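You operate a simulated robot arm through the tools that you are given. There is no shell and no other tool.

You run a simulated two-armed robot. Do the job below in one go: nothing can be reset, and whatever is moved stays where it is left.

## Task
Zero the lens meter and measure the grey lens.
Fine: switch on, press ZERO once with the window empty, lay the lens in its middle, press TEST once, switch off; the lens stays on the window.

Only the result counts: the job must be done as asked and must still hold three seconds after the hand-in. Knocking over, shifting, dropping, spilling or breaking anything else fails it.

## Robot
Two 7-joint arms with two-finger parallel grippers on one trunk that stands fixed in place. Base frame: the origin is at the foot of the trunk, x ahead of it, y to its left, z up; the work surface is at about z = 76. Units: cm, rad, N and s.
The left shoulder is at [11, 16.9, 143.6], the right one opposite. With the tool pointing down near the work surface each hand reaches from about 36 to 72 cm from the base axis, measured 20 degrees to its own side. Payload 1.57 kg a hand.
The tool frame of a hand sits at the grasp point between the pads (the TCP): z along the fingers, y along the line on which they close. The tips reach 3 cm beyond it. Largest opening 8 cm; finger width 1.7, thickness 1.2; the body of the gripper, 4 by 8.2 cm, starts 8 cm behind the TCP.
Orientation is told as [roll, pitch, yaw] about the base's x, y, z axes, in that order, counted from this pose: with the fingers straight down and closing along the base's y, the tool's x points along the base's -x, its y along +y and its z along -z.

## Interface
- The arms move only by the tool jog_arm. It takes "left_rows", "right_rows" or both (then of equal length, played together; a hand with none holds still); each is a list of rows, each an object (a shift or turn left out is 0, a gripper value left out holds the last) with "travel": the shift along the tool's x, y, z in cm, a list of three; "dr": the turn, a rotation vector about the tool's x, y, z in rad, a list of three; "grip": the finger opening in cm, from 0 to 8. In form: [{"travel": [x, y, z], "dr": [wx, wy, wz], "grip": grip}, ...]. A call has 1 to 20 rows; each row is the pose to reach, as a shift and turn from the pose commanded when the call began, along the tool's axes at that moment. Each row takes 0.2 s and may step no farther than 5 cm and 0.15 rad from the row before; otherwise, or with a gripper value out of range, the whole call is refused. Where a pose cannot be reached the arm comes as near as it can. A force on the tool above 40 N (or 10 N above the force at the start of the call, whichever is more), or a blocked arm, ends the call early, and 0.2 s more pass. Each finger travels about 7.2 cm/s and halts on what it meets, pressing with about 25 N; the grip force reading is that of the motor and also rises with nothing between the fingers. The clock runs only during rows and for 0.2 s after the last one: add rows that repeat a pose to give the fingers time. It gives the time, the measured TCP pose, the force on the tool (base axes), the opening and the grip force at its end, in the units of the frame above (readings bear some noise), with the torque about the TCP (base axes, N m) and any sound that the robot's microphone picked up.
- Cameras (640 x 400 px; columns grow to the right, rows downward): "scene" is now at [15.68, 1.16, 161.85]; the picture's right is [0.17, -0.99, 0.00], its down [-0.76, -0.13, -0.64] and it looks along [0.63, 0.11, -0.77] (base axes); focal length 351 px, centre (320, 200). "left" rides on the left gripper at [7.2, 0.7, -12.2] in its tool frame; the picture's right is [-0.09, 1.00, 0.00], its down [-0.84, -0.08, -0.54] and it looks along [-0.54, -0.05, 0.84] (tool axes); focal length 238 px, centre (320, 200). "right" rides on the right gripper at [7.2, -0.7, -12.2] in its tool frame; the picture's right is [0.09, 1.00, 0.00], its down [-0.84, 0.08, -0.54] and it looks along [-0.54, 0.05, 0.84] (tool axes); focal length 238 px, centre (320, 200). There is no depth. A picture from a camera that has moved, and an enlarged one, comes with that camera's place and axes in the base frame and with its lens.
- grab_frame(camera): a new picture of that camera. The clock stands still meanwhile.
- move_column(by): slides the trunk up (or, below 0, down) by that many cm; the arms and the scene camera ride with it, the base frame stays. It gives what a move gives, with no picture.
- head_to(pan, tilt): turns the head with the scene camera to pan (to the left, within 1.501 rad either way) and tilt (down, from -0.506 to 1.204), counted from straight ahead of the robot. It gives what a move gives.
- close_up(camera, box): a new picture of the part [left, top, right, bottom] of that camera's present view, enlarged. The clock stands still meanwhile.
- sign_off(): hands the job in; it is judged then, once.

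Nothing tells you positions but the pictures and the camera data. Unless the task says otherwise, let go and move clear before handing in.

The tools are called after "Emit:" as name(argument=value, ...) on one line, values as JSON. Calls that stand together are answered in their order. jog_arm: Moves the arms, as the interface text tells. Its arguments: {"type":"object","properties":{"left_rows":{"type":"array"},"right_rows":{"type":"array"}},"required":[]} The other tools are called the same way: move_column (by) moves the trunk up or down; head_to (pan, tilt) turns the head that bears the scene camera; grab_frame (camera) takes a picture; close_up (camera, box) takes an enlarged picture of a part of a camera's view; sign_off () hands the job in.

At the start:

```text
time_s: 0.0
left_eef_pos: [63.99, 31.29, 117.11]
left_tool_rot: [-0.001, 0.001, 0.001]
left_ft_force: [0.2, 1.0, -0.1]
left_wrist_torque: [-0.06, 0.0, 0.0]
left_grip_width: 8.04
left_grasp_force: 0.1
right_eef_pos: [66.93, -30.84, 118.36]
right_tool_rot: [0.001, -0.001, -0.002]
right_ft_force: [0.3, 0.3, -0.8]
right_wrist_torque: [-0.01, -0.01, -0.02]
right_grip_width: 7.96
right_grasp_force: 0.1
trunk travel left (down, up): [-75.0, 14.0]
head pan, tilt (commanded): [0.169, 0.873]
```

scene: 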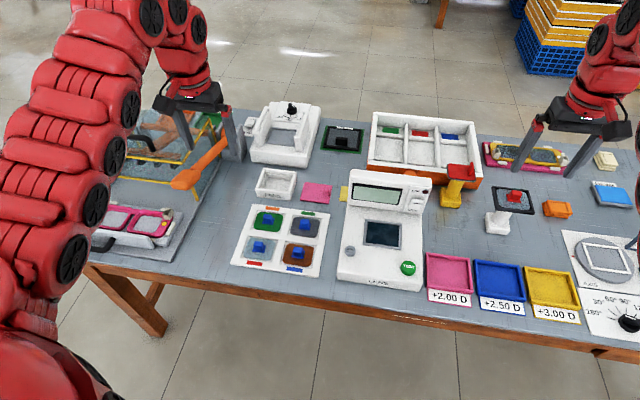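
right: 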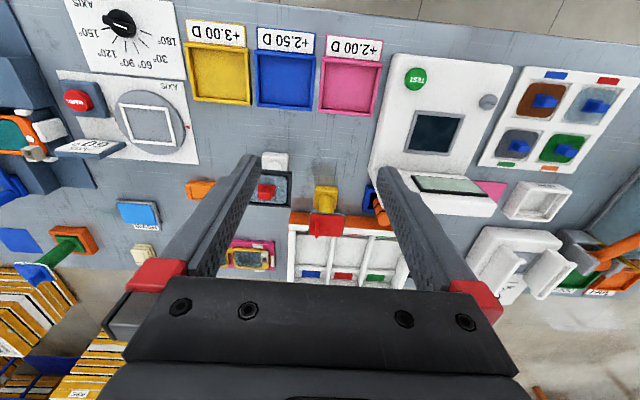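
left: 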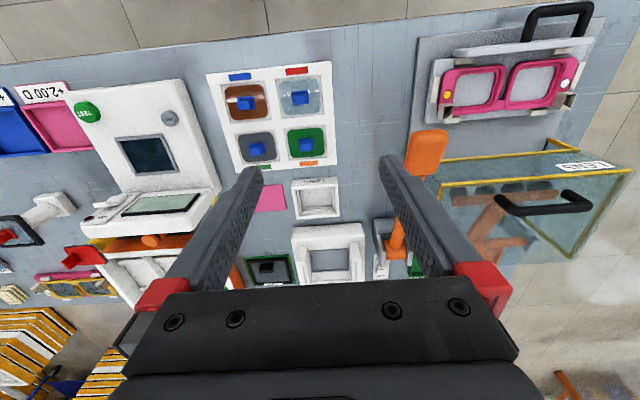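

I see a white lens meter in the middle (screen, dark window, green TEST button, a grey ZERO knob perhaps) and a tray with four lenses (green, grey, clear/blue, brown), each with a blue handle. I'll look closer before moving anything.

Emit:
close_up(camera="scene", box=[330, 160, 450, 300])

Emit:
close_up(camera="scene", box=[220, 160, 350, 290])

Emit:
close_up(camera="left", box=[60, 60, 360, 260])

Emit:
close_up(camera="right", box=[350, 40, 640, 240])

```text
2.86 times, centred on (390, 230) of scene
camera zoom: at [15.68, 1.16, 161.85], right [0.17, -0.99, 0.0], down [-0.76, -0.13, -0.64], along [0.63, 0.11, -0.77], focal length 1004 px, centre (120, 114)
```

zoom: 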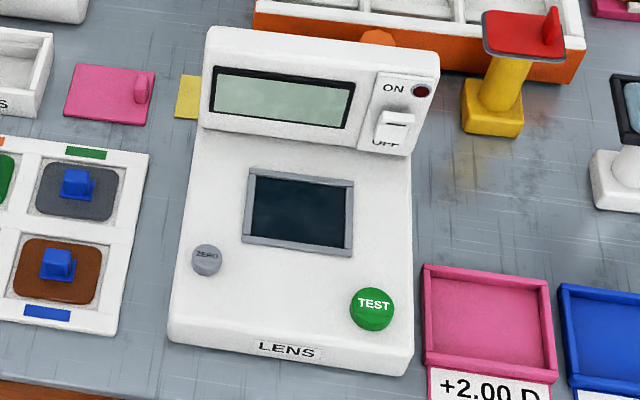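

```text
3.08 times, centred on (285, 225) of scene
camera zoom: at [15.68, 1.16, 161.85], right [0.17, -0.99, 0.0], down [-0.76, -0.13, -0.64], along [0.63, 0.11, -0.77], focal length 1081 px, centre (428, 123)
```

zoom: 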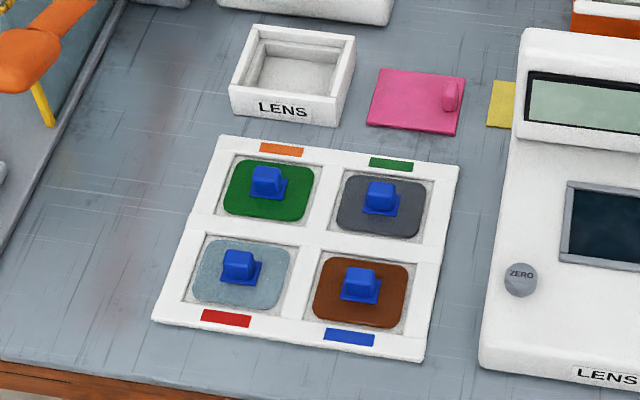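

```text
2.00 times, centred on (210, 160) of left
camera zoom: at [56.74, 31.95, 129.29], right [0.09, 1.0, 0.0], down [0.84, -0.08, 0.54], along [0.54, -0.05, -0.84], focal length 477 px, centre (540, 280)
```

zoom: 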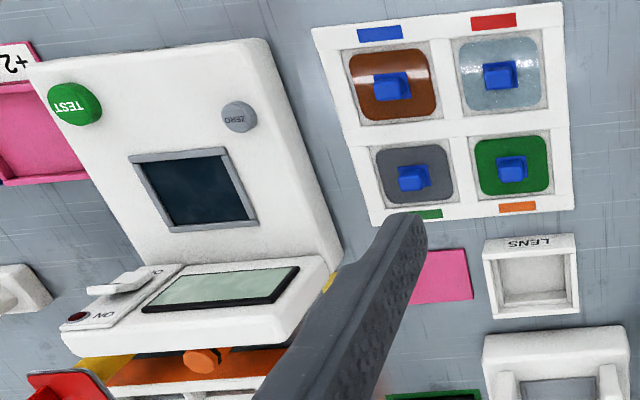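

```text
2.00 times, centred on (495, 140) of right
camera zoom: at [59.6, -31.48, 130.46], right [-0.09, 1.0, 0.0], down [0.84, 0.08, 0.54], along [0.54, 0.05, -0.84], focal length 477 px, centre (-30, 320)
```

zoom: 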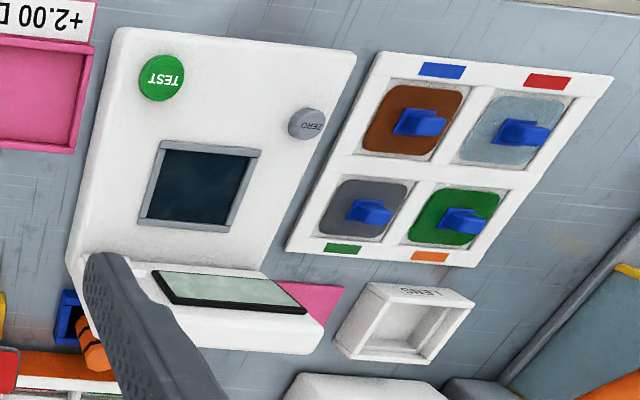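

The meter's window is near [72.6, -6.5, 81.7], with ZERO near [66, 1.6, 82], TEST near [63.5, -13.7, 82] and the power switch near [79.5, -14.3, 88]. The grey lens handle is near [74.8, 15.8, 78]. These sit at the edge of reach, so I'll lower the trunk for more reach and a better view.

Emit:
move_column(by=-14)

Emit:
grab_frame(camera="scene")

Emit:
grab_frame(camera="left")

Emit:
grab_frame(camera="right")

```text
time_s: 1.7
left_eef_pos: [63.98, 31.23, 103.06]
left_tool_rot: [-0.001, 0.0, 0.0]
left_ft_force: [0.0, 0.0, 0.7]
left_wrist_torque: [0.02, 0.01, -0.01]
left_grip_width: 8.01
left_grasp_force: 0.1
right_eef_pos: [66.86, -30.85, 104.34]
right_tool_rot: [0.0, 0.001, -0.002]
right_ft_force: [0.6, 0.9, -0.4]
right_wrist_torque: [0.0, -0.01, 0.01]
right_grip_width: 7.96
right_grasp_force: 0.1
trunk travel left (down, up): [-61.0, 28.0]
head pan, tilt (commanded): [0.169, 0.873]
```

```text
taken
camera scene: at [15.66, 1.16, 147.86], right [0.17, -0.99, 0.0], down [-0.76, -0.13, -0.64], along [0.63, 0.11, -0.77], focal length 351 px, centre (320, 200)
```

scene: 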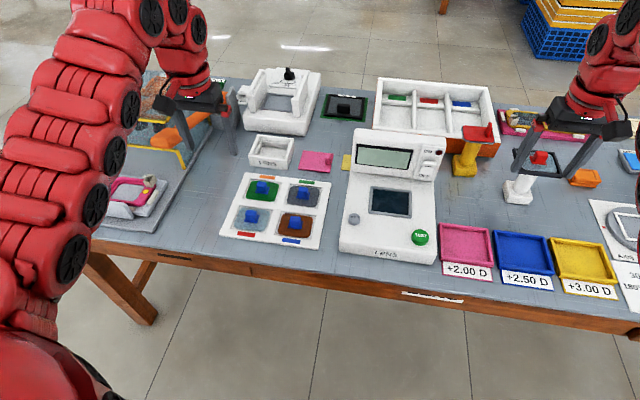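

```text
taken
camera left: at [56.72, 31.95, 115.3], right [0.09, 1.0, 0.0], down [0.84, -0.08, 0.54], along [0.54, -0.05, -0.84], focal length 238 px, centre (320, 200)
```

left: 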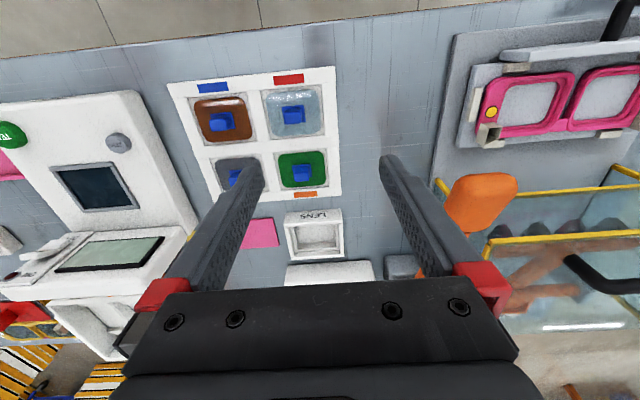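

```text
taken
camera right: at [59.57, -31.48, 116.48], right [-0.09, 1.0, 0.0], down [0.84, 0.08, 0.54], along [0.54, 0.05, -0.84], focal length 238 px, centre (320, 200)
```

right: 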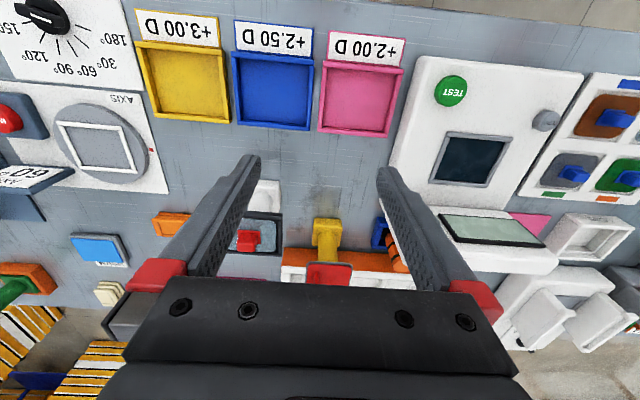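

Trunk motion is fine and the layout matches my estimates. I'll raise the hands and lower the trunk further for reach, then look again.

Emit:
jog_arm(left_rows=[{"travel": [0, 0, -3]}, {"travel": [0, 0, -6]}, {"travel": [0, 0, -9]}, {"travel": [0, 0, -12]}], right_rows=[{"travel": [0, 0, -3]}, {"travel": [0, 0, -6]}, {"travel": [0, 0, -9]}, {"travel": [0, 0, -12]}])

Emit:
move_column(by=-16)

Emit:
grab_frame(camera="scene")

Emit:
close_up(camera="scene", box=[340, 90, 460, 240])

```text
time_s: 2.7
left_eef_pos: [67.83, 32.4, 106.6]
left_tool_rot: [-0.002, -0.001, 0.002]
left_ft_force: [0.3, -0.5, 0.7]
left_wrist_torque: [0.0, 0.04, 0.04]
left_grip_width: 8.01
left_grasp_force: 0.0
left hand out of reach, approached as far as the arm can: row 1, 2, 3, 4
right_eef_pos: [69.23, -31.33, 107.13]
right_tool_rot: [0.002, 0.002, 0.0]
right_ft_force: [0.0, -0.2, 0.2]
right_wrist_torque: [-0.04, 0.01, -0.01]
right_grip_width: 7.99
right_grasp_force: 0.1
right hand out of reach, approached as far as the arm can: row 1, 2, 3, 4
trunk travel left (down, up): [-61.0, 28.0]
head pan, tilt (commanded): [0.169, 0.873]
```

```text
time_s: 4.5
left_eef_pos: [67.72, 32.45, 90.54]
left_tool_rot: [0.001, 0.0, -0.001]
left_ft_force: [-0.2, 1.2, 0.4]
left_wrist_torque: [0.0, -0.02, 0.03]
left_grip_width: 8.01
left_grasp_force: 0.1
right_eef_pos: [69.06, -31.21, 91.19]
right_tool_rot: [0.0, -0.001, -0.001]
right_ft_force: [0.0, 0.2, 0.5]
right_wrist_torque: [-0.01, 0.03, -0.01]
right_grip_width: 7.98
right_grasp_force: 0.0
trunk travel left (down, up): [-45.0, 44.0]
head pan, tilt (commanded): [0.169, 0.873]
```

```text
taken
camera scene: at [15.65, 1.16, 131.86], right [0.17, -0.99, 0.0], down [-0.76, -0.13, -0.64], along [0.63, 0.11, -0.77], focal length 351 px, centre (320, 200)
```

scene: 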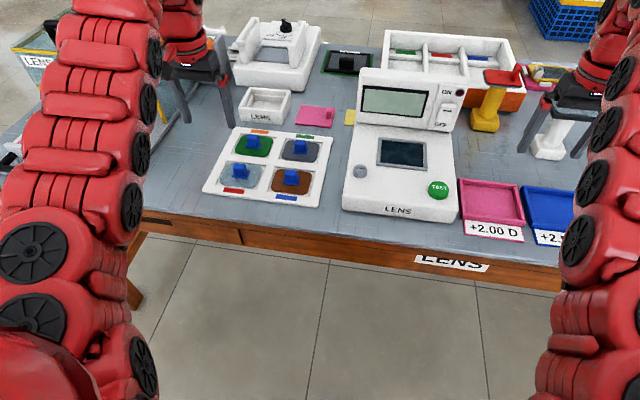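

```text
2.67 times, centred on (400, 165) of scene
camera zoom: at [15.65, 1.16, 131.86], right [0.17, -0.99, 0.0], down [-0.76, -0.13, -0.64], along [0.63, 0.11, -0.77], focal length 937 px, centre (107, 293)
```

zoom: 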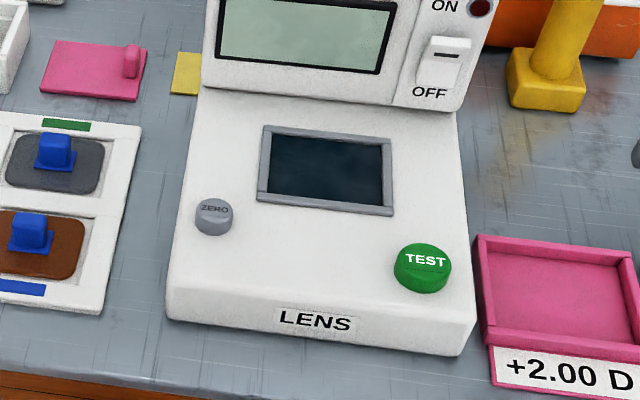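

The meter is now in clear view, and the raised-hand pose is limited by the arm. I'll zoom in on the switch, the lenses and the arms before moving.

Emit:
close_up(camera="scene", box=[415, 70, 479, 140])

Emit:
close_up(camera="scene", box=[200, 115, 340, 215])

Emit:
grab_frame(camera="left")

Emit:
grab_frame(camera="right")

```text
5.71 times, centred on (447, 105) of scene
camera zoom: at [15.65, 1.16, 131.86], right [0.17, -0.99, 0.0], down [-0.76, -0.13, -0.64], along [0.63, 0.11, -0.77], focal length 2008 px, centre (-406, 743)
```

zoom: 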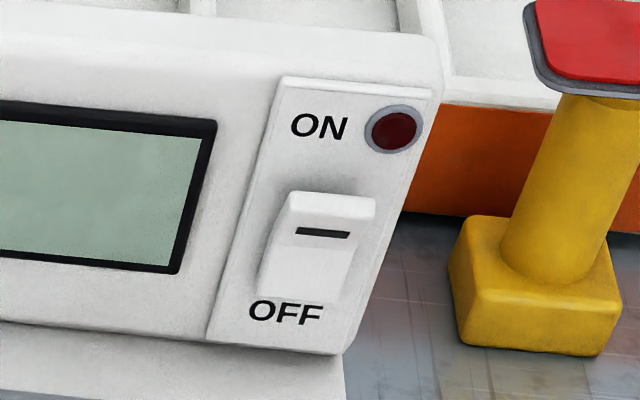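

```text
4.00 times, centred on (270, 165) of scene
camera zoom: at [15.65, 1.16, 131.86], right [0.17, -0.99, 0.0], down [-0.76, -0.13, -0.64], along [0.63, 0.11, -0.77], focal length 1405 px, centre (520, 340)
```

zoom: 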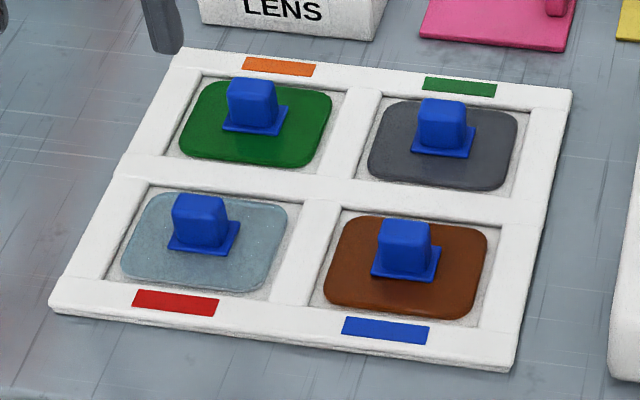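

```text
taken
camera left: at [60.58, 33.09, 102.86], right [0.09, 1.0, 0.0], down [0.84, -0.08, 0.54], along [0.54, -0.05, -0.84], focal length 238 px, centre (320, 200)
```

left: 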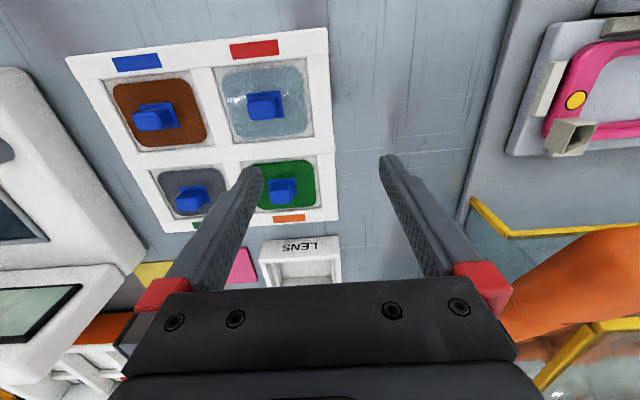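

```text
taken
camera right: at [61.82, -31.9, 103.24], right [-0.09, 1.0, 0.0], down [0.84, 0.08, 0.54], along [0.54, 0.05, -0.84], focal length 238 px, centre (320, 200)
```

right: 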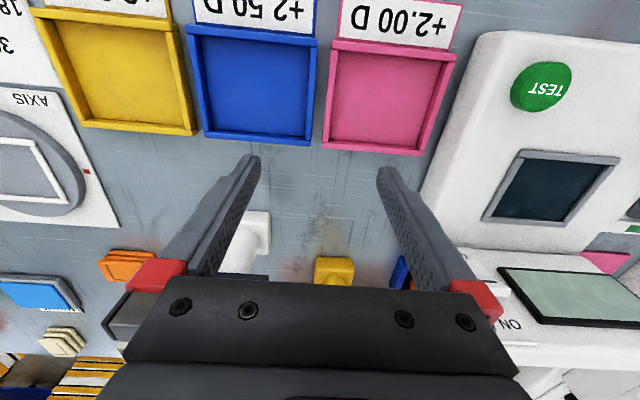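

The switch is a rocker on the nearly vertical right-hand panel, at about x=80.5, y=-14.5, z=85–89.5. Its upper end sticks out, so it is OFF. I'll close the right fingers, pitch them forward and stage in front of it.

Emit:
jog_arm(right_rows=[{"travel": [0, 2.4, -0.1], "dr": [0, -0.13, 0], "grip": 0}, {"travel": [0, 4.8, -0.2], "dr": [0, -0.26, 0], "grip": 0}, {"travel": [0, 7.2, -0.3], "dr": [0, -0.39, 0], "grip": 0}, {"travel": [0, 9.6, -0.4], "dr": [0, -0.52, 0], "grip": 0}, {"travel": [0, 12, -0.5], "dr": [0, -0.65, 0], "grip": 0}, {"travel": [0, 14.4, -0.6], "dr": [0, -0.78, 0], "grip": 0}, {"travel": [0, 16.7, -0.8], "dr": [0, -0.9, 0], "grip": 0}, {"travel": [0, 16.7, -0.8], "dr": [0, -0.9, 0], "grip": 0}])

Emit:
grab_frame(camera="scene")

Emit:
grab_frame(camera="right")

```text
time_s: 6.3
left_eef_pos: [67.81, 32.4, 90.58]
left_tool_rot: [-0.001, 0.001, -0.001]
left_ft_force: [0.0, -0.5, 0.3]
left_wrist_torque: [-0.02, -0.01, -0.03]
left_grip_width: 7.99
left_grasp_force: 0.0
right_eef_pos: [69.15, -14.71, 92.06]
right_tool_rot: [0.001, -0.901, -0.004]
right_ft_force: [-0.1, 0.3, 0.7]
right_wrist_torque: [-0.02, 0.01, 0.05]
right_grip_width: 0.0
right_grasp_force: 21.2
right hand out of reach, approached as far as the arm can: row 3, 4, 5
trunk travel left (down, up): [-45.0, 44.0]
head pan, tilt (commanded): [0.169, 0.873]
```

```text
taken
camera scene: at [15.66, 1.11, 131.85], right [0.17, -0.99, 0.0], down [-0.76, -0.13, -0.64], along [0.63, 0.11, -0.77], focal length 351 px, centre (320, 200)
```

scene: 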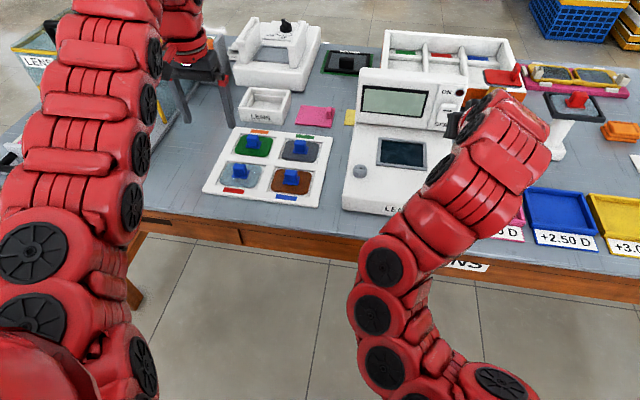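

```text
taken
camera right: at [54.93, -15.32, 93.76], right [-0.06, 1.0, -0.07], down [0.09, 0.08, 0.99], along [0.99, 0.05, -0.1], focal length 238 px, centre (320, 200)
```

right: 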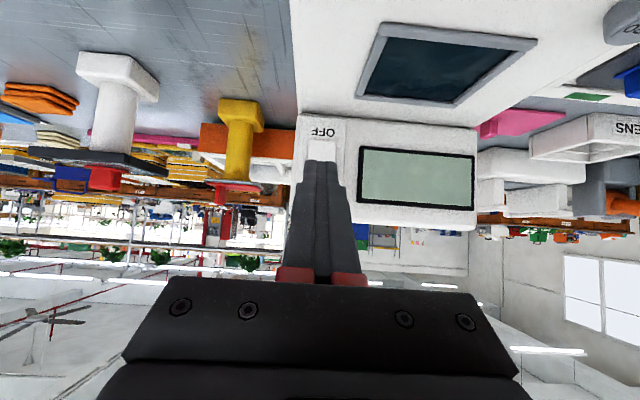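

The right fingers line up with the rocker in y, and the panel is vertical at about x=81.8. I'll approach to just short of the rocker's upper end.

Emit:
jog_arm(right_rows=[{"travel": [-0.5, 0, 1.7], "grip": 0}, {"travel": [-1.0, 0, 3.4], "grip": 0}, {"travel": [-1.5, 0, 5.1], "grip": 0}, {"travel": [-1.93, 0, 6.77], "grip": 0}, {"travel": [-1.93, 0, 6.77], "grip": 0}])

Emit:
close_up(camera="right", box=[260, 80, 500, 230])

Emit:
close_up(camera="scene", box=[400, 60, 560, 160])

```text
time_s: 7.5
left_eef_pos: [67.86, 32.37, 90.68]
left_tool_rot: [0.0, -0.001, -0.001]
left_ft_force: [0.3, -0.2, -0.2]
left_wrist_torque: [-0.02, 0.03, -0.01]
left_grip_width: 8.02
left_grasp_force: 0.0
right_eef_pos: [75.67, -14.53, 89.14]
right_tool_rot: [-0.001, -0.902, -0.002]
right_ft_force: [-0.1, 0.5, -0.1]
right_wrist_torque: [0.01, -0.02, -0.03]
right_grip_width: 0.0
right_grasp_force: 21.3
trunk travel left (down, up): [-45.0, 44.0]
head pan, tilt (commanded): [0.169, 0.873]
```

```text
2.67 times, centred on (380, 155) of right
camera zoom: at [61.52, -15.15, 91.02], right [-0.06, 1.0, -0.07], down [0.1, 0.08, 0.99], along [0.99, 0.05, -0.1], focal length 636 px, centre (160, 320)
```

zoom: 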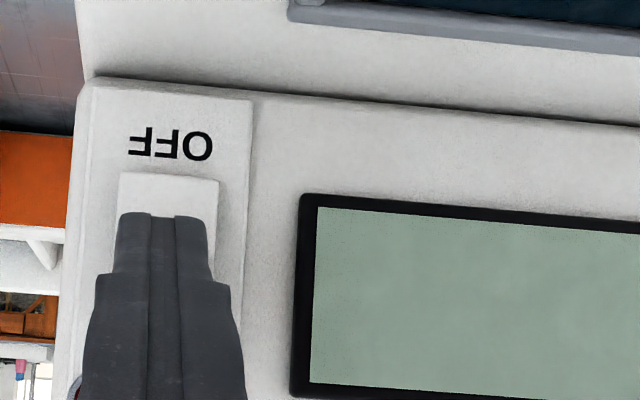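

```text
4.00 times, centred on (480, 110) of scene
camera zoom: at [15.66, 1.17, 131.85], right [0.17, -0.99, 0.0], down [-0.76, -0.13, -0.64], along [0.63, 0.11, -0.77], focal length 1405 px, centre (-320, 560)
```

zoom: 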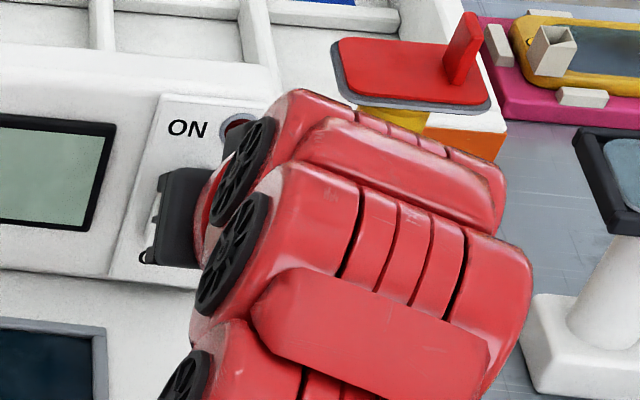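

The tips sit in front of the rocker's upper half. I'll press forward slowly and watch the force and any sound.

Emit:
jog_arm(right_rows=[{"travel": [-0.22, 0, 0.27], "grip": 0}, {"travel": [-0.44, 0, 0.55], "grip": 0}, {"travel": [-0.65, 0, 0.82], "grip": 0}, {"travel": [-0.87, 0, 1.1], "grip": 0}, {"travel": [-1.09, 0, 1.37], "grip": 0}, {"travel": [-1.3, 0, 1.64], "grip": 0}, {"travel": [-1.52, 0, 1.92], "grip": 0}, {"travel": [-1.74, 0, 2.19], "grip": 0}])

Emit:
close_up(camera="scene", box=[400, 60, 560, 160])

Emit:
close_up(camera="right", box=[260, 80, 500, 230])

```text
time_s: 8.9
left_eef_pos: [67.39, 32.33, 90.91]
left_tool_rot: [0.0, -0.004, 0.0]
left_ft_force: [-0.1, -0.4, 0.1]
left_wrist_torque: [-0.01, 0.02, 0.02]
left_grip_width: 8.0
left_grasp_force: 0.0
right_eef_pos: [77.06, -14.53, 89.31]
right_tool_rot: [0.0, -0.893, -0.001]
right_ft_force: [-40.5, -1.6, 5.9]
right_wrist_torque: [-0.12, 0.34, -0.05]
right_grip_width: 0.0
right_grasp_force: 20.7
trunk travel left (down, up): [-45.0, 44.0]
head pan, tilt (commanded): [0.169, 0.873]
stopped in row 6 (right hand): the force on the tool passed its limit at 52 N (the readings are from after the stop); the commanded pose is now the measured one
```

```text
4.00 times, centred on (480, 110) of scene
camera zoom: at [14.94, 1.14, 131.95], right [0.17, -0.99, 0.0], down [-0.75, -0.13, -0.65], along [0.64, 0.11, -0.76], focal length 1405 px, centre (-320, 560)
```

zoom: 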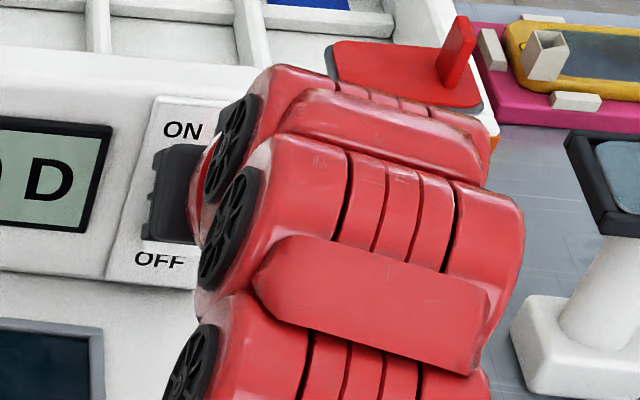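

```text
2.67 times, centred on (380, 155) of right
camera zoom: at [62.91, -15.16, 91.28], right [-0.06, 1.0, -0.07], down [0.1, 0.08, 0.99], along [0.99, 0.05, -0.11], focal length 636 px, centre (160, 320)
```

zoom: 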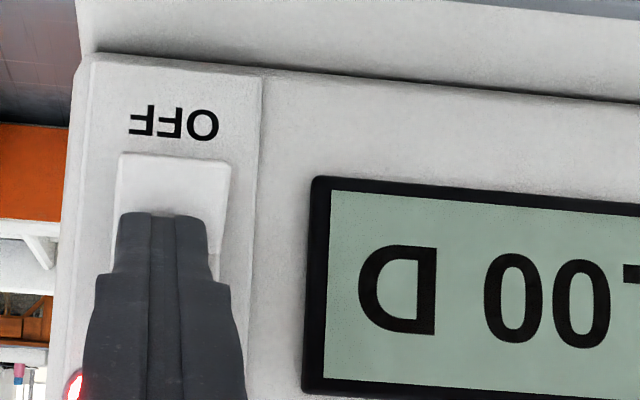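

The meter is on: the display shows "…00 D" and the lamp is lit. I'll back off straight and check that nothing moved.

Emit:
jog_arm(right_rows=[{"travel": [0.62, 0, -0.78], "grip": 0}, {"travel": [1.87, 0, -2.35], "grip": 0}, {"travel": [3.73, 0, -4.7], "grip": 0}, {"travel": [5.6, 0, -7.0], "grip": 0}, {"travel": [7.0, 0, -8.7], "grip": 0}])

Emit:
grab_frame(camera="scene")

Emit:
grab_frame(camera="right")

```text
time_s: 10.1
left_eef_pos: [67.77, 32.45, 90.56]
left_tool_rot: [0.0, -0.002, -0.001]
left_ft_force: [0.1, -0.3, 0.4]
left_wrist_torque: [0.02, 0.01, -0.03]
left_grip_width: 7.99
left_grasp_force: 0.1
right_eef_pos: [66.28, -14.4, 88.85]
right_tool_rot: [-0.001, -0.893, 0.004]
right_ft_force: [0.6, 0.2, 0.0]
right_wrist_torque: [-0.01, -0.01, 0.01]
right_grip_width: 0.0
right_grasp_force: 22.0
trunk travel left (down, up): [-45.0, 44.0]
head pan, tilt (commanded): [0.169, 0.873]
```

```text
taken
camera scene: at [15.65, 1.2, 131.85], right [0.17, -0.99, 0.0], down [-0.76, -0.13, -0.64], along [0.63, 0.11, -0.77], focal length 351 px, centre (320, 200)
```

scene: 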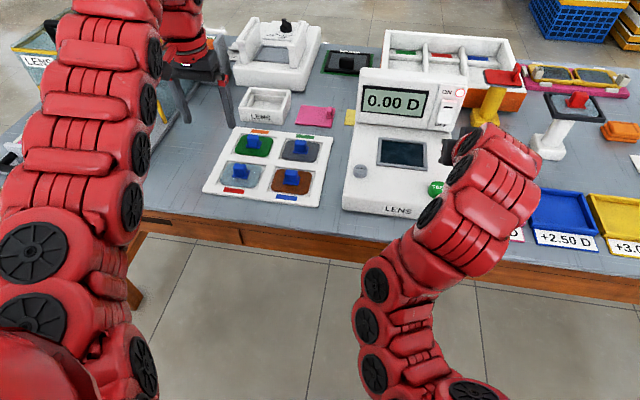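

```text
taken
camera right: at [52.16, -15.09, 90.95], right [-0.06, 1.0, -0.07], down [0.1, 0.08, 0.99], along [0.99, 0.05, -0.11], focal length 238 px, centre (320, 200)
```

right: 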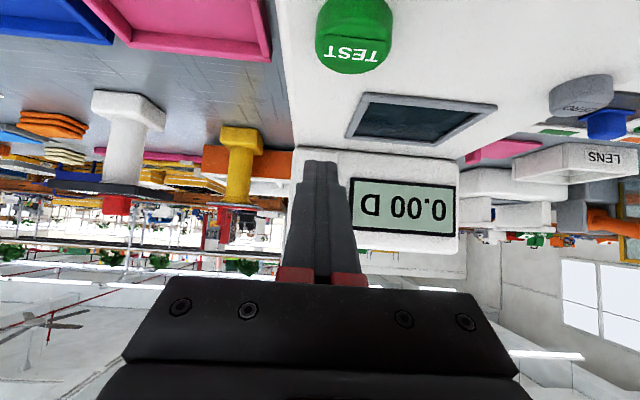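

The display reads 0.00 D, the lamp is on and the meter hasn't visibly moved. Next I'll bring the right hand upright above the ZERO button, still clear of it, and check alignment.

Emit:
jog_arm(right_rows=[{"travel": [0.0, 2.0, -0.3], "dr": [0, 0.11, 0], "grip": 0}, {"travel": [0.0, 4.0, -0.6], "dr": [0, 0.22, 0], "grip": 0}, {"travel": [0.0, 6.0, -0.94], "dr": [0, 0.33, 0], "grip": 0}, {"travel": [0.1, 8.0, -0.94], "dr": [0, 0.45, 0], "grip": 0}, {"travel": [0.1, 10.0, -0.94], "dr": [0, 0.56, 0], "grip": 0}, {"travel": [0.1, 12.0, -0.94], "dr": [0, 0.67, 0], "grip": 0}, {"travel": [0.11, 14.0, -0.94], "dr": [0, 0.78, 0], "grip": 0}, {"travel": [0.11, 16.1, -0.94], "dr": [0, 0.893, 0], "grip": 0}, {"travel": [0.11, 16.1, -0.94], "dr": [0, 0.893, 0], "grip": 0}])

Emit:
grab_frame(camera="right")

Emit:
grab_frame(camera="scene")

```text
time_s: 11.5
left_eef_pos: [67.68, 32.38, 90.55]
left_tool_rot: [-0.002, -0.002, 0.001]
left_ft_force: [0.1, 0.0, 0.5]
left_wrist_torque: [-0.01, 0.02, 0.01]
left_grip_width: 7.99
left_grasp_force: 0.1
right_eef_pos: [63.21, -7.39, 84.05]
right_tool_rot: [-0.014, -0.48, -0.003]
right_ft_force: [-11.8, -1.2, 13.0]
right_wrist_torque: [-0.03, 0.3, 0.06]
right_grip_width: 0.0
right_grasp_force: 21.1
right hand out of reach, approached as far as the arm can: row 3, 4, 5, 6, 7
trunk travel left (down, up): [-45.0, 44.0]
head pan, tilt (commanded): [0.169, 0.873]
stopped in row 7 (right hand): the force on the tool passed its limit at 59 N (the readings are from after the stop); the commanded pose is now the measured one
```

```text
taken
camera right: at [51.11, -7.81, 91.47], right [-0.07, 1.0, -0.06], down [0.49, 0.08, 0.87], along [0.87, 0.04, -0.5], focal length 238 px, centre (320, 200)
```

right: 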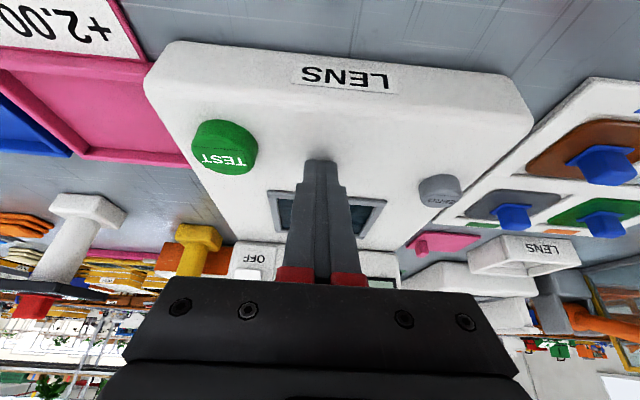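

```text
taken
camera scene: at [15.45, 1.16, 131.9], right [0.17, -0.99, 0.0], down [-0.75, -0.13, -0.64], along [0.63, 0.11, -0.77], focal length 351 px, centre (320, 200)
```

scene: 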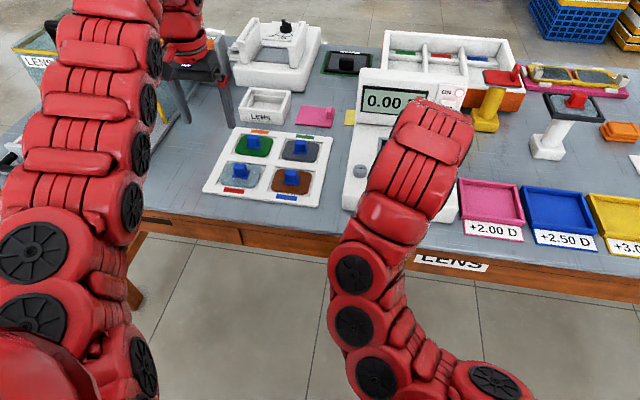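

The arm couldn't hold that pose at this trunk height and dipped, and the fingertips lightly touched the meter top between the buttons. I'll lift straight up with the trunk, then check that nothing moved or was triggered.

Emit:
move_column(by=14)

Emit:
grab_frame(camera="scene")

Emit:
grab_frame(camera="right")

Emit:
grab_frame(camera="left")

```text
time_s: 13.2
left_eef_pos: [67.8, 32.41, 104.41]
left_tool_rot: [0.0, 0.001, 0.0]
left_ft_force: [0.5, -0.3, -1.0]
left_wrist_torque: [0.0, 0.0, 0.01]
left_grip_width: 7.94
left_grasp_force: 0.0
right_eef_pos: [63.35, -7.47, 97.84]
right_tool_rot: [-0.013, -0.476, -0.003]
right_ft_force: [0.2, 0.2, -0.7]
right_wrist_torque: [0.03, 0.0, 0.01]
right_grip_width: 0.01
right_grasp_force: 21.3
trunk travel left (down, up): [-59.0, 30.0]
head pan, tilt (commanded): [0.169, 0.873]
```

```text
taken
camera scene: at [15.7, 1.18, 145.84], right [0.17, -0.99, 0.0], down [-0.76, -0.13, -0.64], along [0.63, 0.11, -0.77], focal length 351 px, centre (320, 200)
```

scene: 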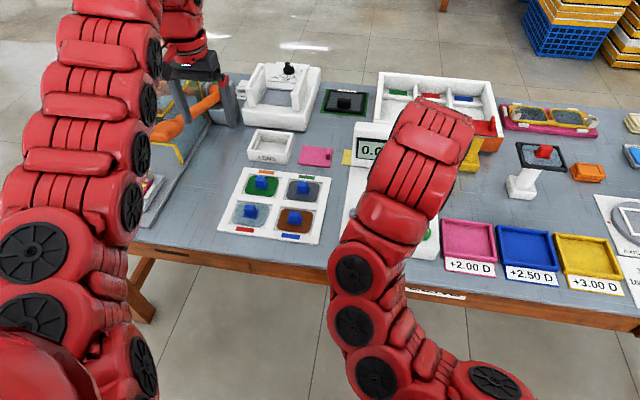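

```text
taken
camera right: at [51.29, -7.78, 105.31], right [-0.07, 1.0, -0.05], down [0.5, 0.08, 0.86], along [0.87, 0.04, -0.5], focal length 238 px, centre (320, 200)
```

right: 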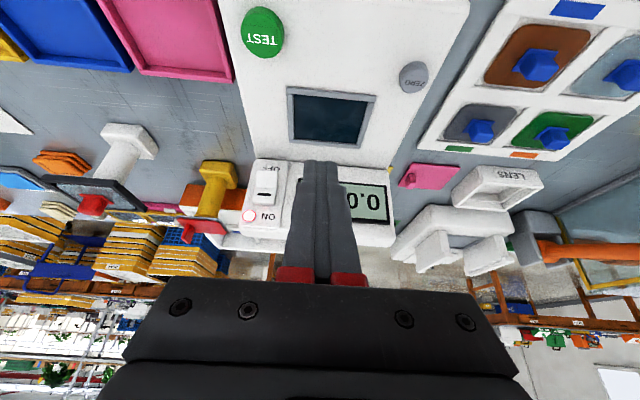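

```text
taken
camera left: at [60.62, 33.11, 116.78], right [0.09, 1.0, 0.0], down [0.84, -0.08, 0.54], along [0.54, -0.05, -0.84], focal length 238 px, centre (320, 200)
```

left: 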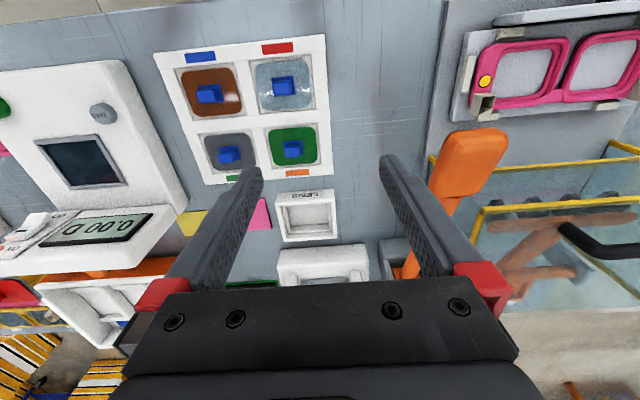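

The meter looks unmoved and still reads 0.00 D. With the trunk higher, I'll bring the right hand upright above ZERO at a safe height.

Emit:
jog_arm(right_rows=[{"travel": [0.08, 1.85, 1.1], "dr": [-0.003, 0.095, 0], "grip": 0}, {"travel": [0.15, 3.7, 2.2], "dr": [-0.006, 0.19, 0], "grip": 0}, {"travel": [0.23, 5.5, 3.3], "dr": [-0.008, 0.286, 0], "grip": 0}, {"travel": [0.3, 7.4, 4.4], "dr": [-0.01, 0.381, 0], "grip": 0}, {"travel": [0.38, 9.2, 5.43], "dr": [-0.013, 0.476, 0], "grip": 0}, {"travel": [0.38, 9.2, 5.43], "dr": [-0.013, 0.476, 0], "grip": 0}])

Emit:
grab_frame(camera="right")

Emit:
grab_frame(camera="scene")

```text
time_s: 14.6
left_eef_pos: [67.61, 32.29, 104.63]
left_tool_rot: [0.001, 0.0, -0.001]
left_ft_force: [0.4, 0.0, 1.0]
left_wrist_torque: [0.04, -0.01, -0.02]
left_grip_width: 7.98
left_grasp_force: 0.0
right_eef_pos: [65.35, 1.55, 92.91]
right_tool_rot: [-0.001, 0.003, -0.006]
right_ft_force: [-1.1, 0.1, 1.2]
right_wrist_torque: [-0.01, 0.0, 0.0]
right_grip_width: 0.01
right_grasp_force: 21.0
right hand out of reach, approached as far as the arm can: row 1, 2, 3, 4
trunk travel left (down, up): [-59.0, 30.0]
head pan, tilt (commanded): [0.169, 0.873]
```

```text
taken
camera right: at [57.97, 0.98, 105.08], right [-0.08, 1.0, 0.0], down [0.84, 0.07, 0.54], along [0.54, 0.05, -0.84], focal length 238 px, centre (320, 200)
```

right: 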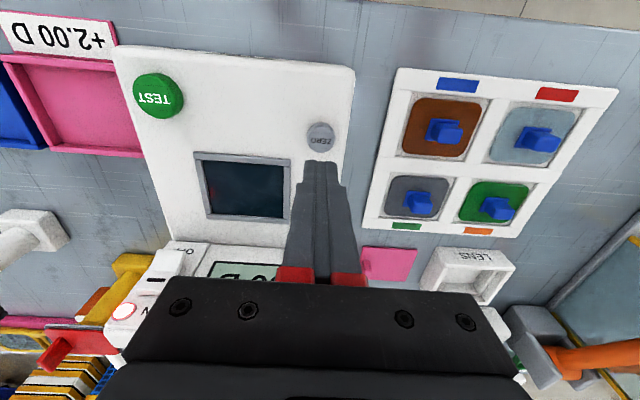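

```text
taken
camera scene: at [15.53, 0.97, 145.87], right [0.17, -0.99, 0.0], down [-0.76, -0.13, -0.64], along [0.63, 0.11, -0.77], focal length 351 px, centre (320, 200)
```

scene: 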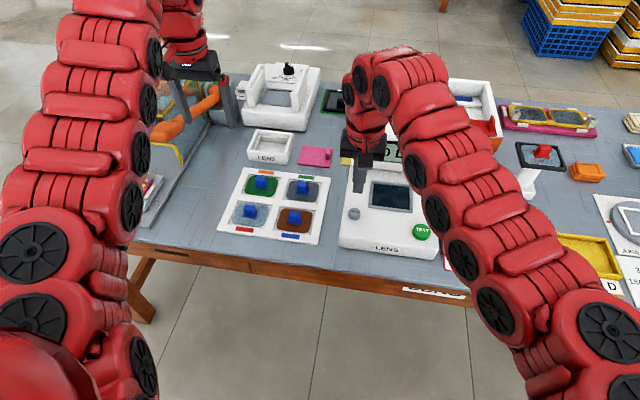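

The ZERO button is directly under the closed right fingertips, at about [65.4, 1.8, 82.3]. I'll go down quickly at first, then slowly press it once.

Emit:
jog_arm(right_rows=[{"travel": [0, 0.2, 2.5], "grip": 0}, {"travel": [0, 0.2, 5.0], "grip": 0}, {"travel": [0, 0.2, 6.3], "grip": 0}, {"travel": [0, 0.2, 6.6], "grip": 0}, {"travel": [0, 0.2, 6.85], "grip": 0}, {"travel": [0, 0.2, 7.1], "grip": 0}, {"travel": [0, 0.2, 7.35], "grip": 0}, {"travel": [0, 0.2, 7.6], "grip": 0}, {"travel": [0, 0.2, 7.85], "grip": 0}, {"travel": [0, 0.2, 8.1], "grip": 0}, {"travel": [0, 0.2, 8.3], "grip": 0}])

Emit:
grab_frame(camera="scene")

Emit:
close_up(camera="right", box=[100, 40, 420, 280])

```text
time_s: 17.0
left_eef_pos: [67.75, 32.42, 104.58]
left_tool_rot: [0.001, 0.0, -0.001]
left_ft_force: [-0.1, 0.0, -0.4]
left_wrist_torque: [-0.01, -0.01, -0.02]
left_grip_width: 8.01
left_grasp_force: 0.1
right_eef_pos: [65.56, 1.96, 84.52]
right_tool_rot: [0.0, -0.006, -0.005]
right_ft_force: [3.0, -2.7, 15.4]
right_wrist_torque: [-0.08, -0.05, 0.01]
right_grip_width: 0.0
right_grasp_force: 21.1
trunk travel left (down, up): [-59.0, 30.0]
head pan, tilt (commanded): [0.169, 0.873]
heard: click
```

```text
taken
camera scene: at [15.53, 1.13, 145.89], right [0.17, -0.99, 0.0], down [-0.76, -0.13, -0.64], along [0.63, 0.11, -0.77], focal length 351 px, centre (320, 200)
```

scene: 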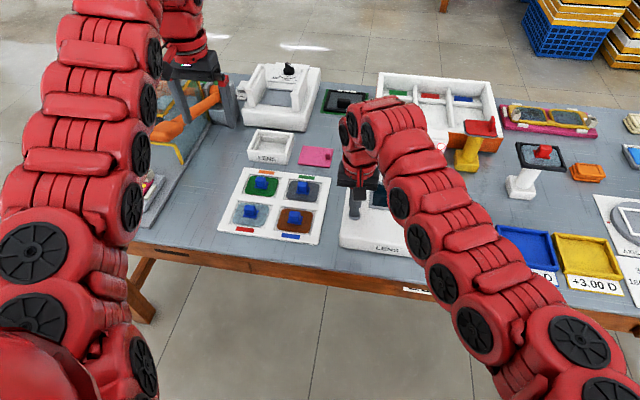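

```text
1.67 times, centred on (260, 160) of right
camera zoom: at [58.27, 1.33, 96.69], right [-0.09, 1.0, 0.0], down [0.83, 0.07, 0.55], along [0.54, 0.05, -0.84], focal length 397 px, centre (420, 267)
```

zoom: 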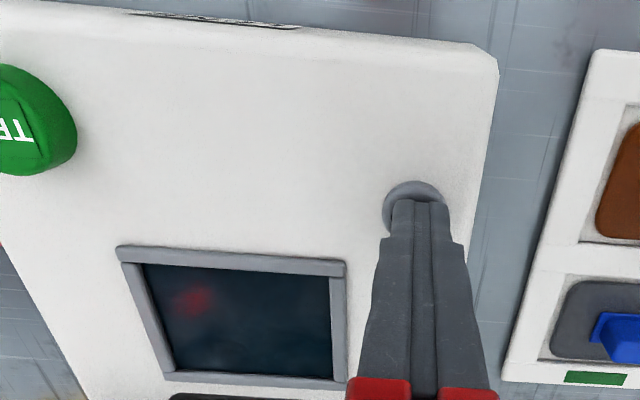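

ZERO clicked once, with the window empty. I'll lift straight up and check the display.

Emit:
jog_arm(right_rows=[{"travel": [0, 0, -1.5], "grip": 0}, {"travel": [0, 0, -4.0], "grip": 0}, {"travel": [0, 0, -6.5], "grip": 0}, {"travel": [0, 0, -8.0], "grip": 0}, {"travel": [0, -4, -8.0], "grip": 0}, {"travel": [0, -8, -8.0], "grip": 0}, {"travel": [0, -12, -8.0], "grip": 0}, {"travel": [0, -16, -8.0], "grip": 0}, {"travel": [0, -20, -8.0], "grip": 0}, {"travel": [0, -24, -8.0], "grip": 0}, {"travel": [0, -28, -8.0], "grip": 0}])

Emit:
grab_frame(camera="scene")

Emit:
close_up(camera="scene", box=[220, 110, 460, 270])

```text
time_s: 19.4
left_eef_pos: [67.79, 32.27, 104.56]
left_tool_rot: [0.0, 0.0, 0.001]
left_ft_force: [0.2, -0.3, 0.0]
left_wrist_torque: [-0.01, 0.0, 0.0]
left_grip_width: 8.0
left_grasp_force: 0.1
right_eef_pos: [65.35, -26.22, 92.49]
right_tool_rot: [-0.002, 0.0, -0.005]
right_ft_force: [0.0, 0.3, 0.2]
right_wrist_torque: [0.0, 0.02, -0.01]
right_grip_width: 0.0
right_grasp_force: 21.0
trunk travel left (down, up): [-59.0, 30.0]
head pan, tilt (commanded): [0.169, 0.873]
```

```text
taken
camera scene: at [15.67, 1.06, 145.85], right [0.17, -0.99, 0.0], down [-0.76, -0.13, -0.64], along [0.63, 0.11, -0.77], focal length 351 px, centre (320, 200)
```

scene: 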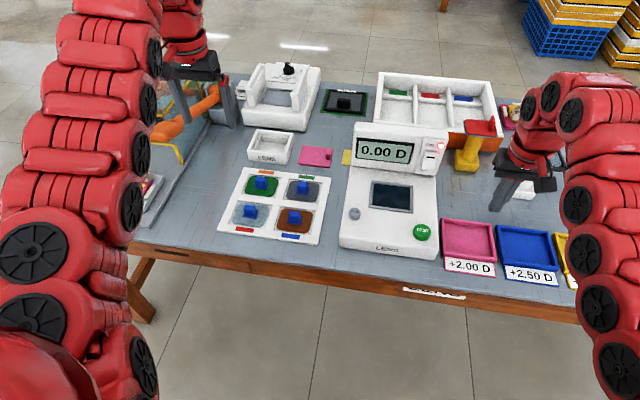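

```text
2.50 times, centred on (340, 190) of scene
camera zoom: at [15.67, 1.06, 145.85], right [0.17, -0.99, 0.0], down [-0.76, -0.13, -0.64], along [0.63, 0.11, -0.77], focal length 878 px, centre (270, 225)
```

zoom: 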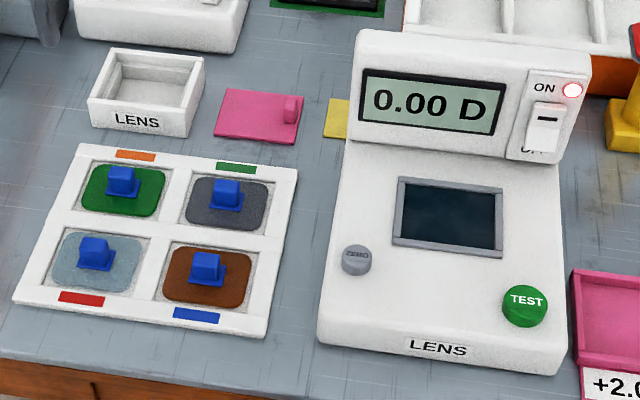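

ZERO is done and the display reads 0.00 D. The tray and meter are aligned with the base axes; the grey lens is centred near [74.5, 15.5] and the window near [72.8, -6.6]. I'll bring the left hand above the grey lens.

Emit:
jog_arm(left_rows=[{"travel": [-1.1, -2.8, 2.1]}, {"travel": [-2.2, -5.6, 4.2]}, {"travel": [-3.4, -8.4, 6.2]}, {"travel": [-4.5, -11.2, 8.3]}, {"travel": [-5.7, -14.0, 10.4]}, {"travel": [-6.8, -16.8, 12.5]}, {"travel": [-6.8, -16.8, 12.5]}])

Emit:
grab_frame(camera="left")

Emit:
grab_frame(camera="scene")

```text
time_s: 21.0
left_eef_pos: [72.86, 15.52, 92.25]
left_tool_rot: [0.0, 0.002, 0.0]
left_ft_force: [0.2, -0.2, 0.8]
left_wrist_torque: [0.01, 0.02, -0.01]
left_grip_width: 8.0
left_grasp_force: 0.0
left hand out of reach, approached as far as the arm can: row 5, 6, 7
right_eef_pos: [65.49, -26.26, 92.32]
right_tool_rot: [0.002, -0.001, -0.005]
right_ft_force: [-0.6, -0.8, -0.3]
right_wrist_torque: [0.07, 0.0, -0.03]
right_grip_width: 0.02
right_grasp_force: 21.1
trunk travel left (down, up): [-59.0, 30.0]
head pan, tilt (commanded): [0.169, 0.873]
```

```text
taken
camera left: at [65.69, 16.16, 104.41], right [0.09, 1.0, 0.0], down [0.84, -0.08, 0.54], along [0.54, -0.05, -0.84], focal length 238 px, centre (320, 200)
```

left: 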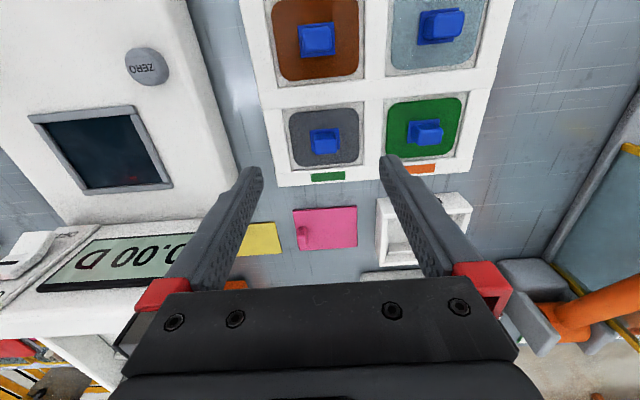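

```text
taken
camera scene: at [15.69, 0.86, 145.85], right [0.17, -0.99, 0.0], down [-0.76, -0.13, -0.64], along [0.63, 0.11, -0.77], focal length 351 px, centre (320, 200)
```

scene: 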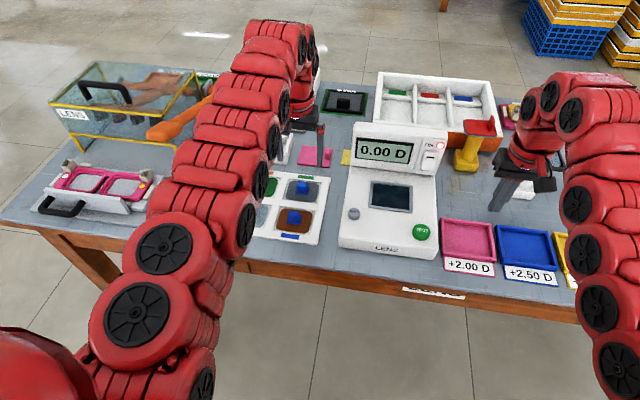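

The upright hand falls about 2 cm short in x. I'll look closely at the lens, then tilt the hand forward slightly to gain reach; the lens stays level if I hold the same tilt throughout.

Emit:
close_up(camera="left", box=[260, 80, 400, 200])

Emit:
jog_arm(left_rows=[{"travel": [-0.5, 0.2, 0.5], "dr": [0, -0.1, 0], "grip": 8}, {"travel": [-1.0, 0.3, 1.0], "dr": [0, -0.2, 0], "grip": 8}, {"travel": [-1.6, 0.3, 1.5], "dr": [0, -0.3, 0], "grip": 8}, {"travel": [-1.6, 0.3, 1.5], "dr": [0, -0.3, 0], "grip": 8}])

Emit:
grab_frame(camera="left")

```text
3.33 times, centred on (330, 140) of left
camera zoom: at [65.69, 16.16, 104.41], right [0.09, 1.0, 0.0], down [0.84, -0.08, 0.54], along [0.54, -0.05, -0.84], focal length 794 px, centre (287, 400)
```

zoom: 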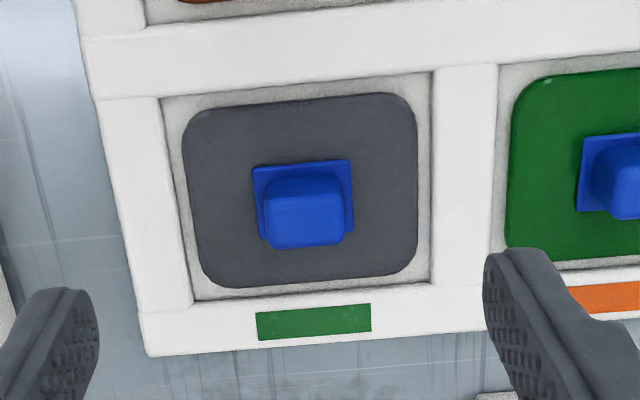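

```text
time_s: 22.0
left_eef_pos: [74.43, 15.77, 90.6]
left_tool_rot: [0.001, -0.301, 0.001]
left_ft_force: [-0.2, 0.3, -0.3]
left_wrist_torque: [0.03, 0.03, 0.02]
left_grip_width: 8.0
left_grasp_force: 0.1
right_eef_pos: [65.65, -26.19, 92.44]
right_tool_rot: [0.001, 0.002, -0.006]
right_ft_force: [-0.9, -0.9, 0.5]
right_wrist_torque: [-0.02, 0.02, 0.01]
right_grip_width: 0.02
right_grasp_force: 21.3
trunk travel left (down, up): [-59.0, 30.0]
head pan, tilt (commanded): [0.169, 0.873]
```

```text
taken
camera left: at [63.97, 16.52, 100.14], right [0.09, 1.0, 0.03], down [0.64, -0.08, 0.77], along [0.76, -0.05, -0.64], focal length 238 px, centre (320, 200)
```

left: 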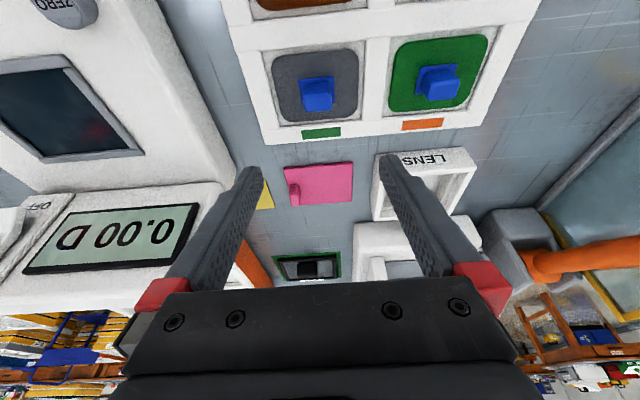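

With a 0.3 rad forward tilt the left hand reaches. The handle block is about 2.5 cm wide and centred near [74.6, 15.9], with its top near z=80. I'll narrow the opening to 5 cm and descend to a staging height to check.

Emit:
jog_arm(left_rows=[{"travel": [0.77, 0.04, 2.07], "grip": 5}, {"travel": [1.53, 0.09, 4.13], "grip": 5}, {"travel": [2.3, 0.13, 6.2], "grip": 5}, {"travel": [2.3, 0.13, 6.2], "grip": 5}])

Emit:
grab_frame(camera="left")

Emit:
close_up(camera="left", box=[220, 60, 420, 200])

Emit:
close_up(camera="scene", box=[220, 110, 380, 230])

```text
time_s: 23.0
left_eef_pos: [74.05, 15.99, 83.92]
left_tool_rot: [0.0, -0.3, -0.002]
left_ft_force: [0.0, -0.1, -0.1]
left_wrist_torque: [0.01, -0.04, 0.03]
left_grip_width: 5.0
left_grasp_force: 0.1
right_eef_pos: [65.43, -25.98, 92.38]
right_tool_rot: [0.0, -0.001, -0.006]
right_ft_force: [-0.1, 0.1, -0.6]
right_wrist_torque: [0.01, -0.03, -0.03]
right_grip_width: 0.0
right_grasp_force: 21.5
trunk travel left (down, up): [-59.0, 30.0]
head pan, tilt (commanded): [0.169, 0.873]
```

```text
taken
camera left: at [63.5, 16.61, 93.54], right [0.09, 1.0, 0.03], down [0.64, -0.08, 0.76], along [0.76, -0.05, -0.64], focal length 238 px, centre (320, 200)
```

left: 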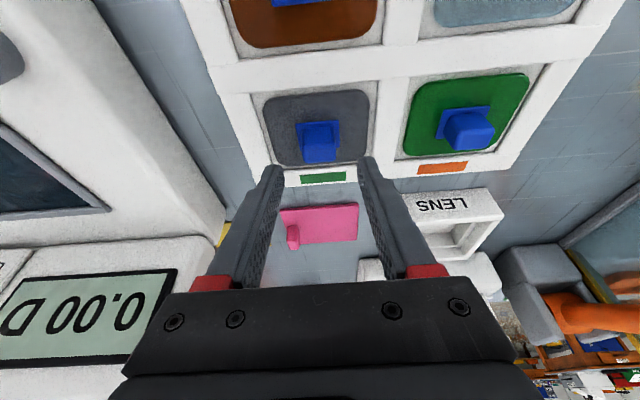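

```text
2.86 times, centred on (320, 130) of left
camera zoom: at [63.5, 16.61, 93.54], right [0.09, 1.0, 0.03], down [0.64, -0.08, 0.76], along [0.76, -0.05, -0.64], focal length 681 px, centre (320, 400)
```

zoom: 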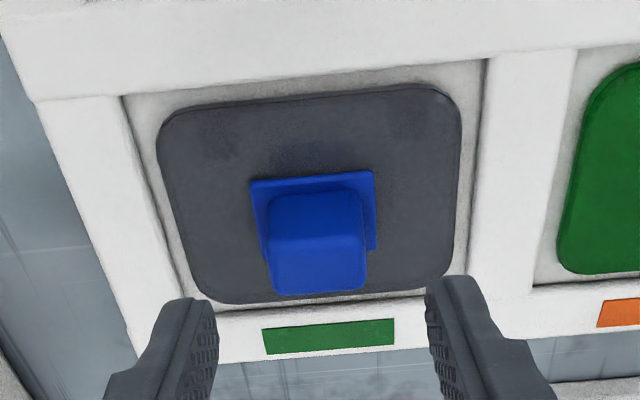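

```text
3.33 times, centred on (300, 170) of scene
camera zoom: at [15.66, 1.16, 145.85], right [0.17, -0.99, 0.0], down [-0.76, -0.13, -0.64], along [0.63, 0.11, -0.77], focal length 1171 px, centre (387, 300)
```

zoom: 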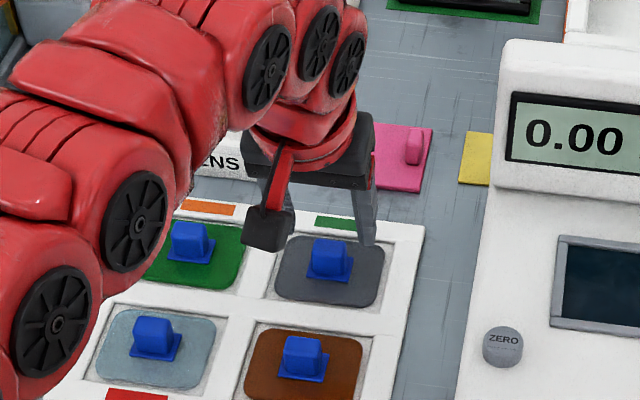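

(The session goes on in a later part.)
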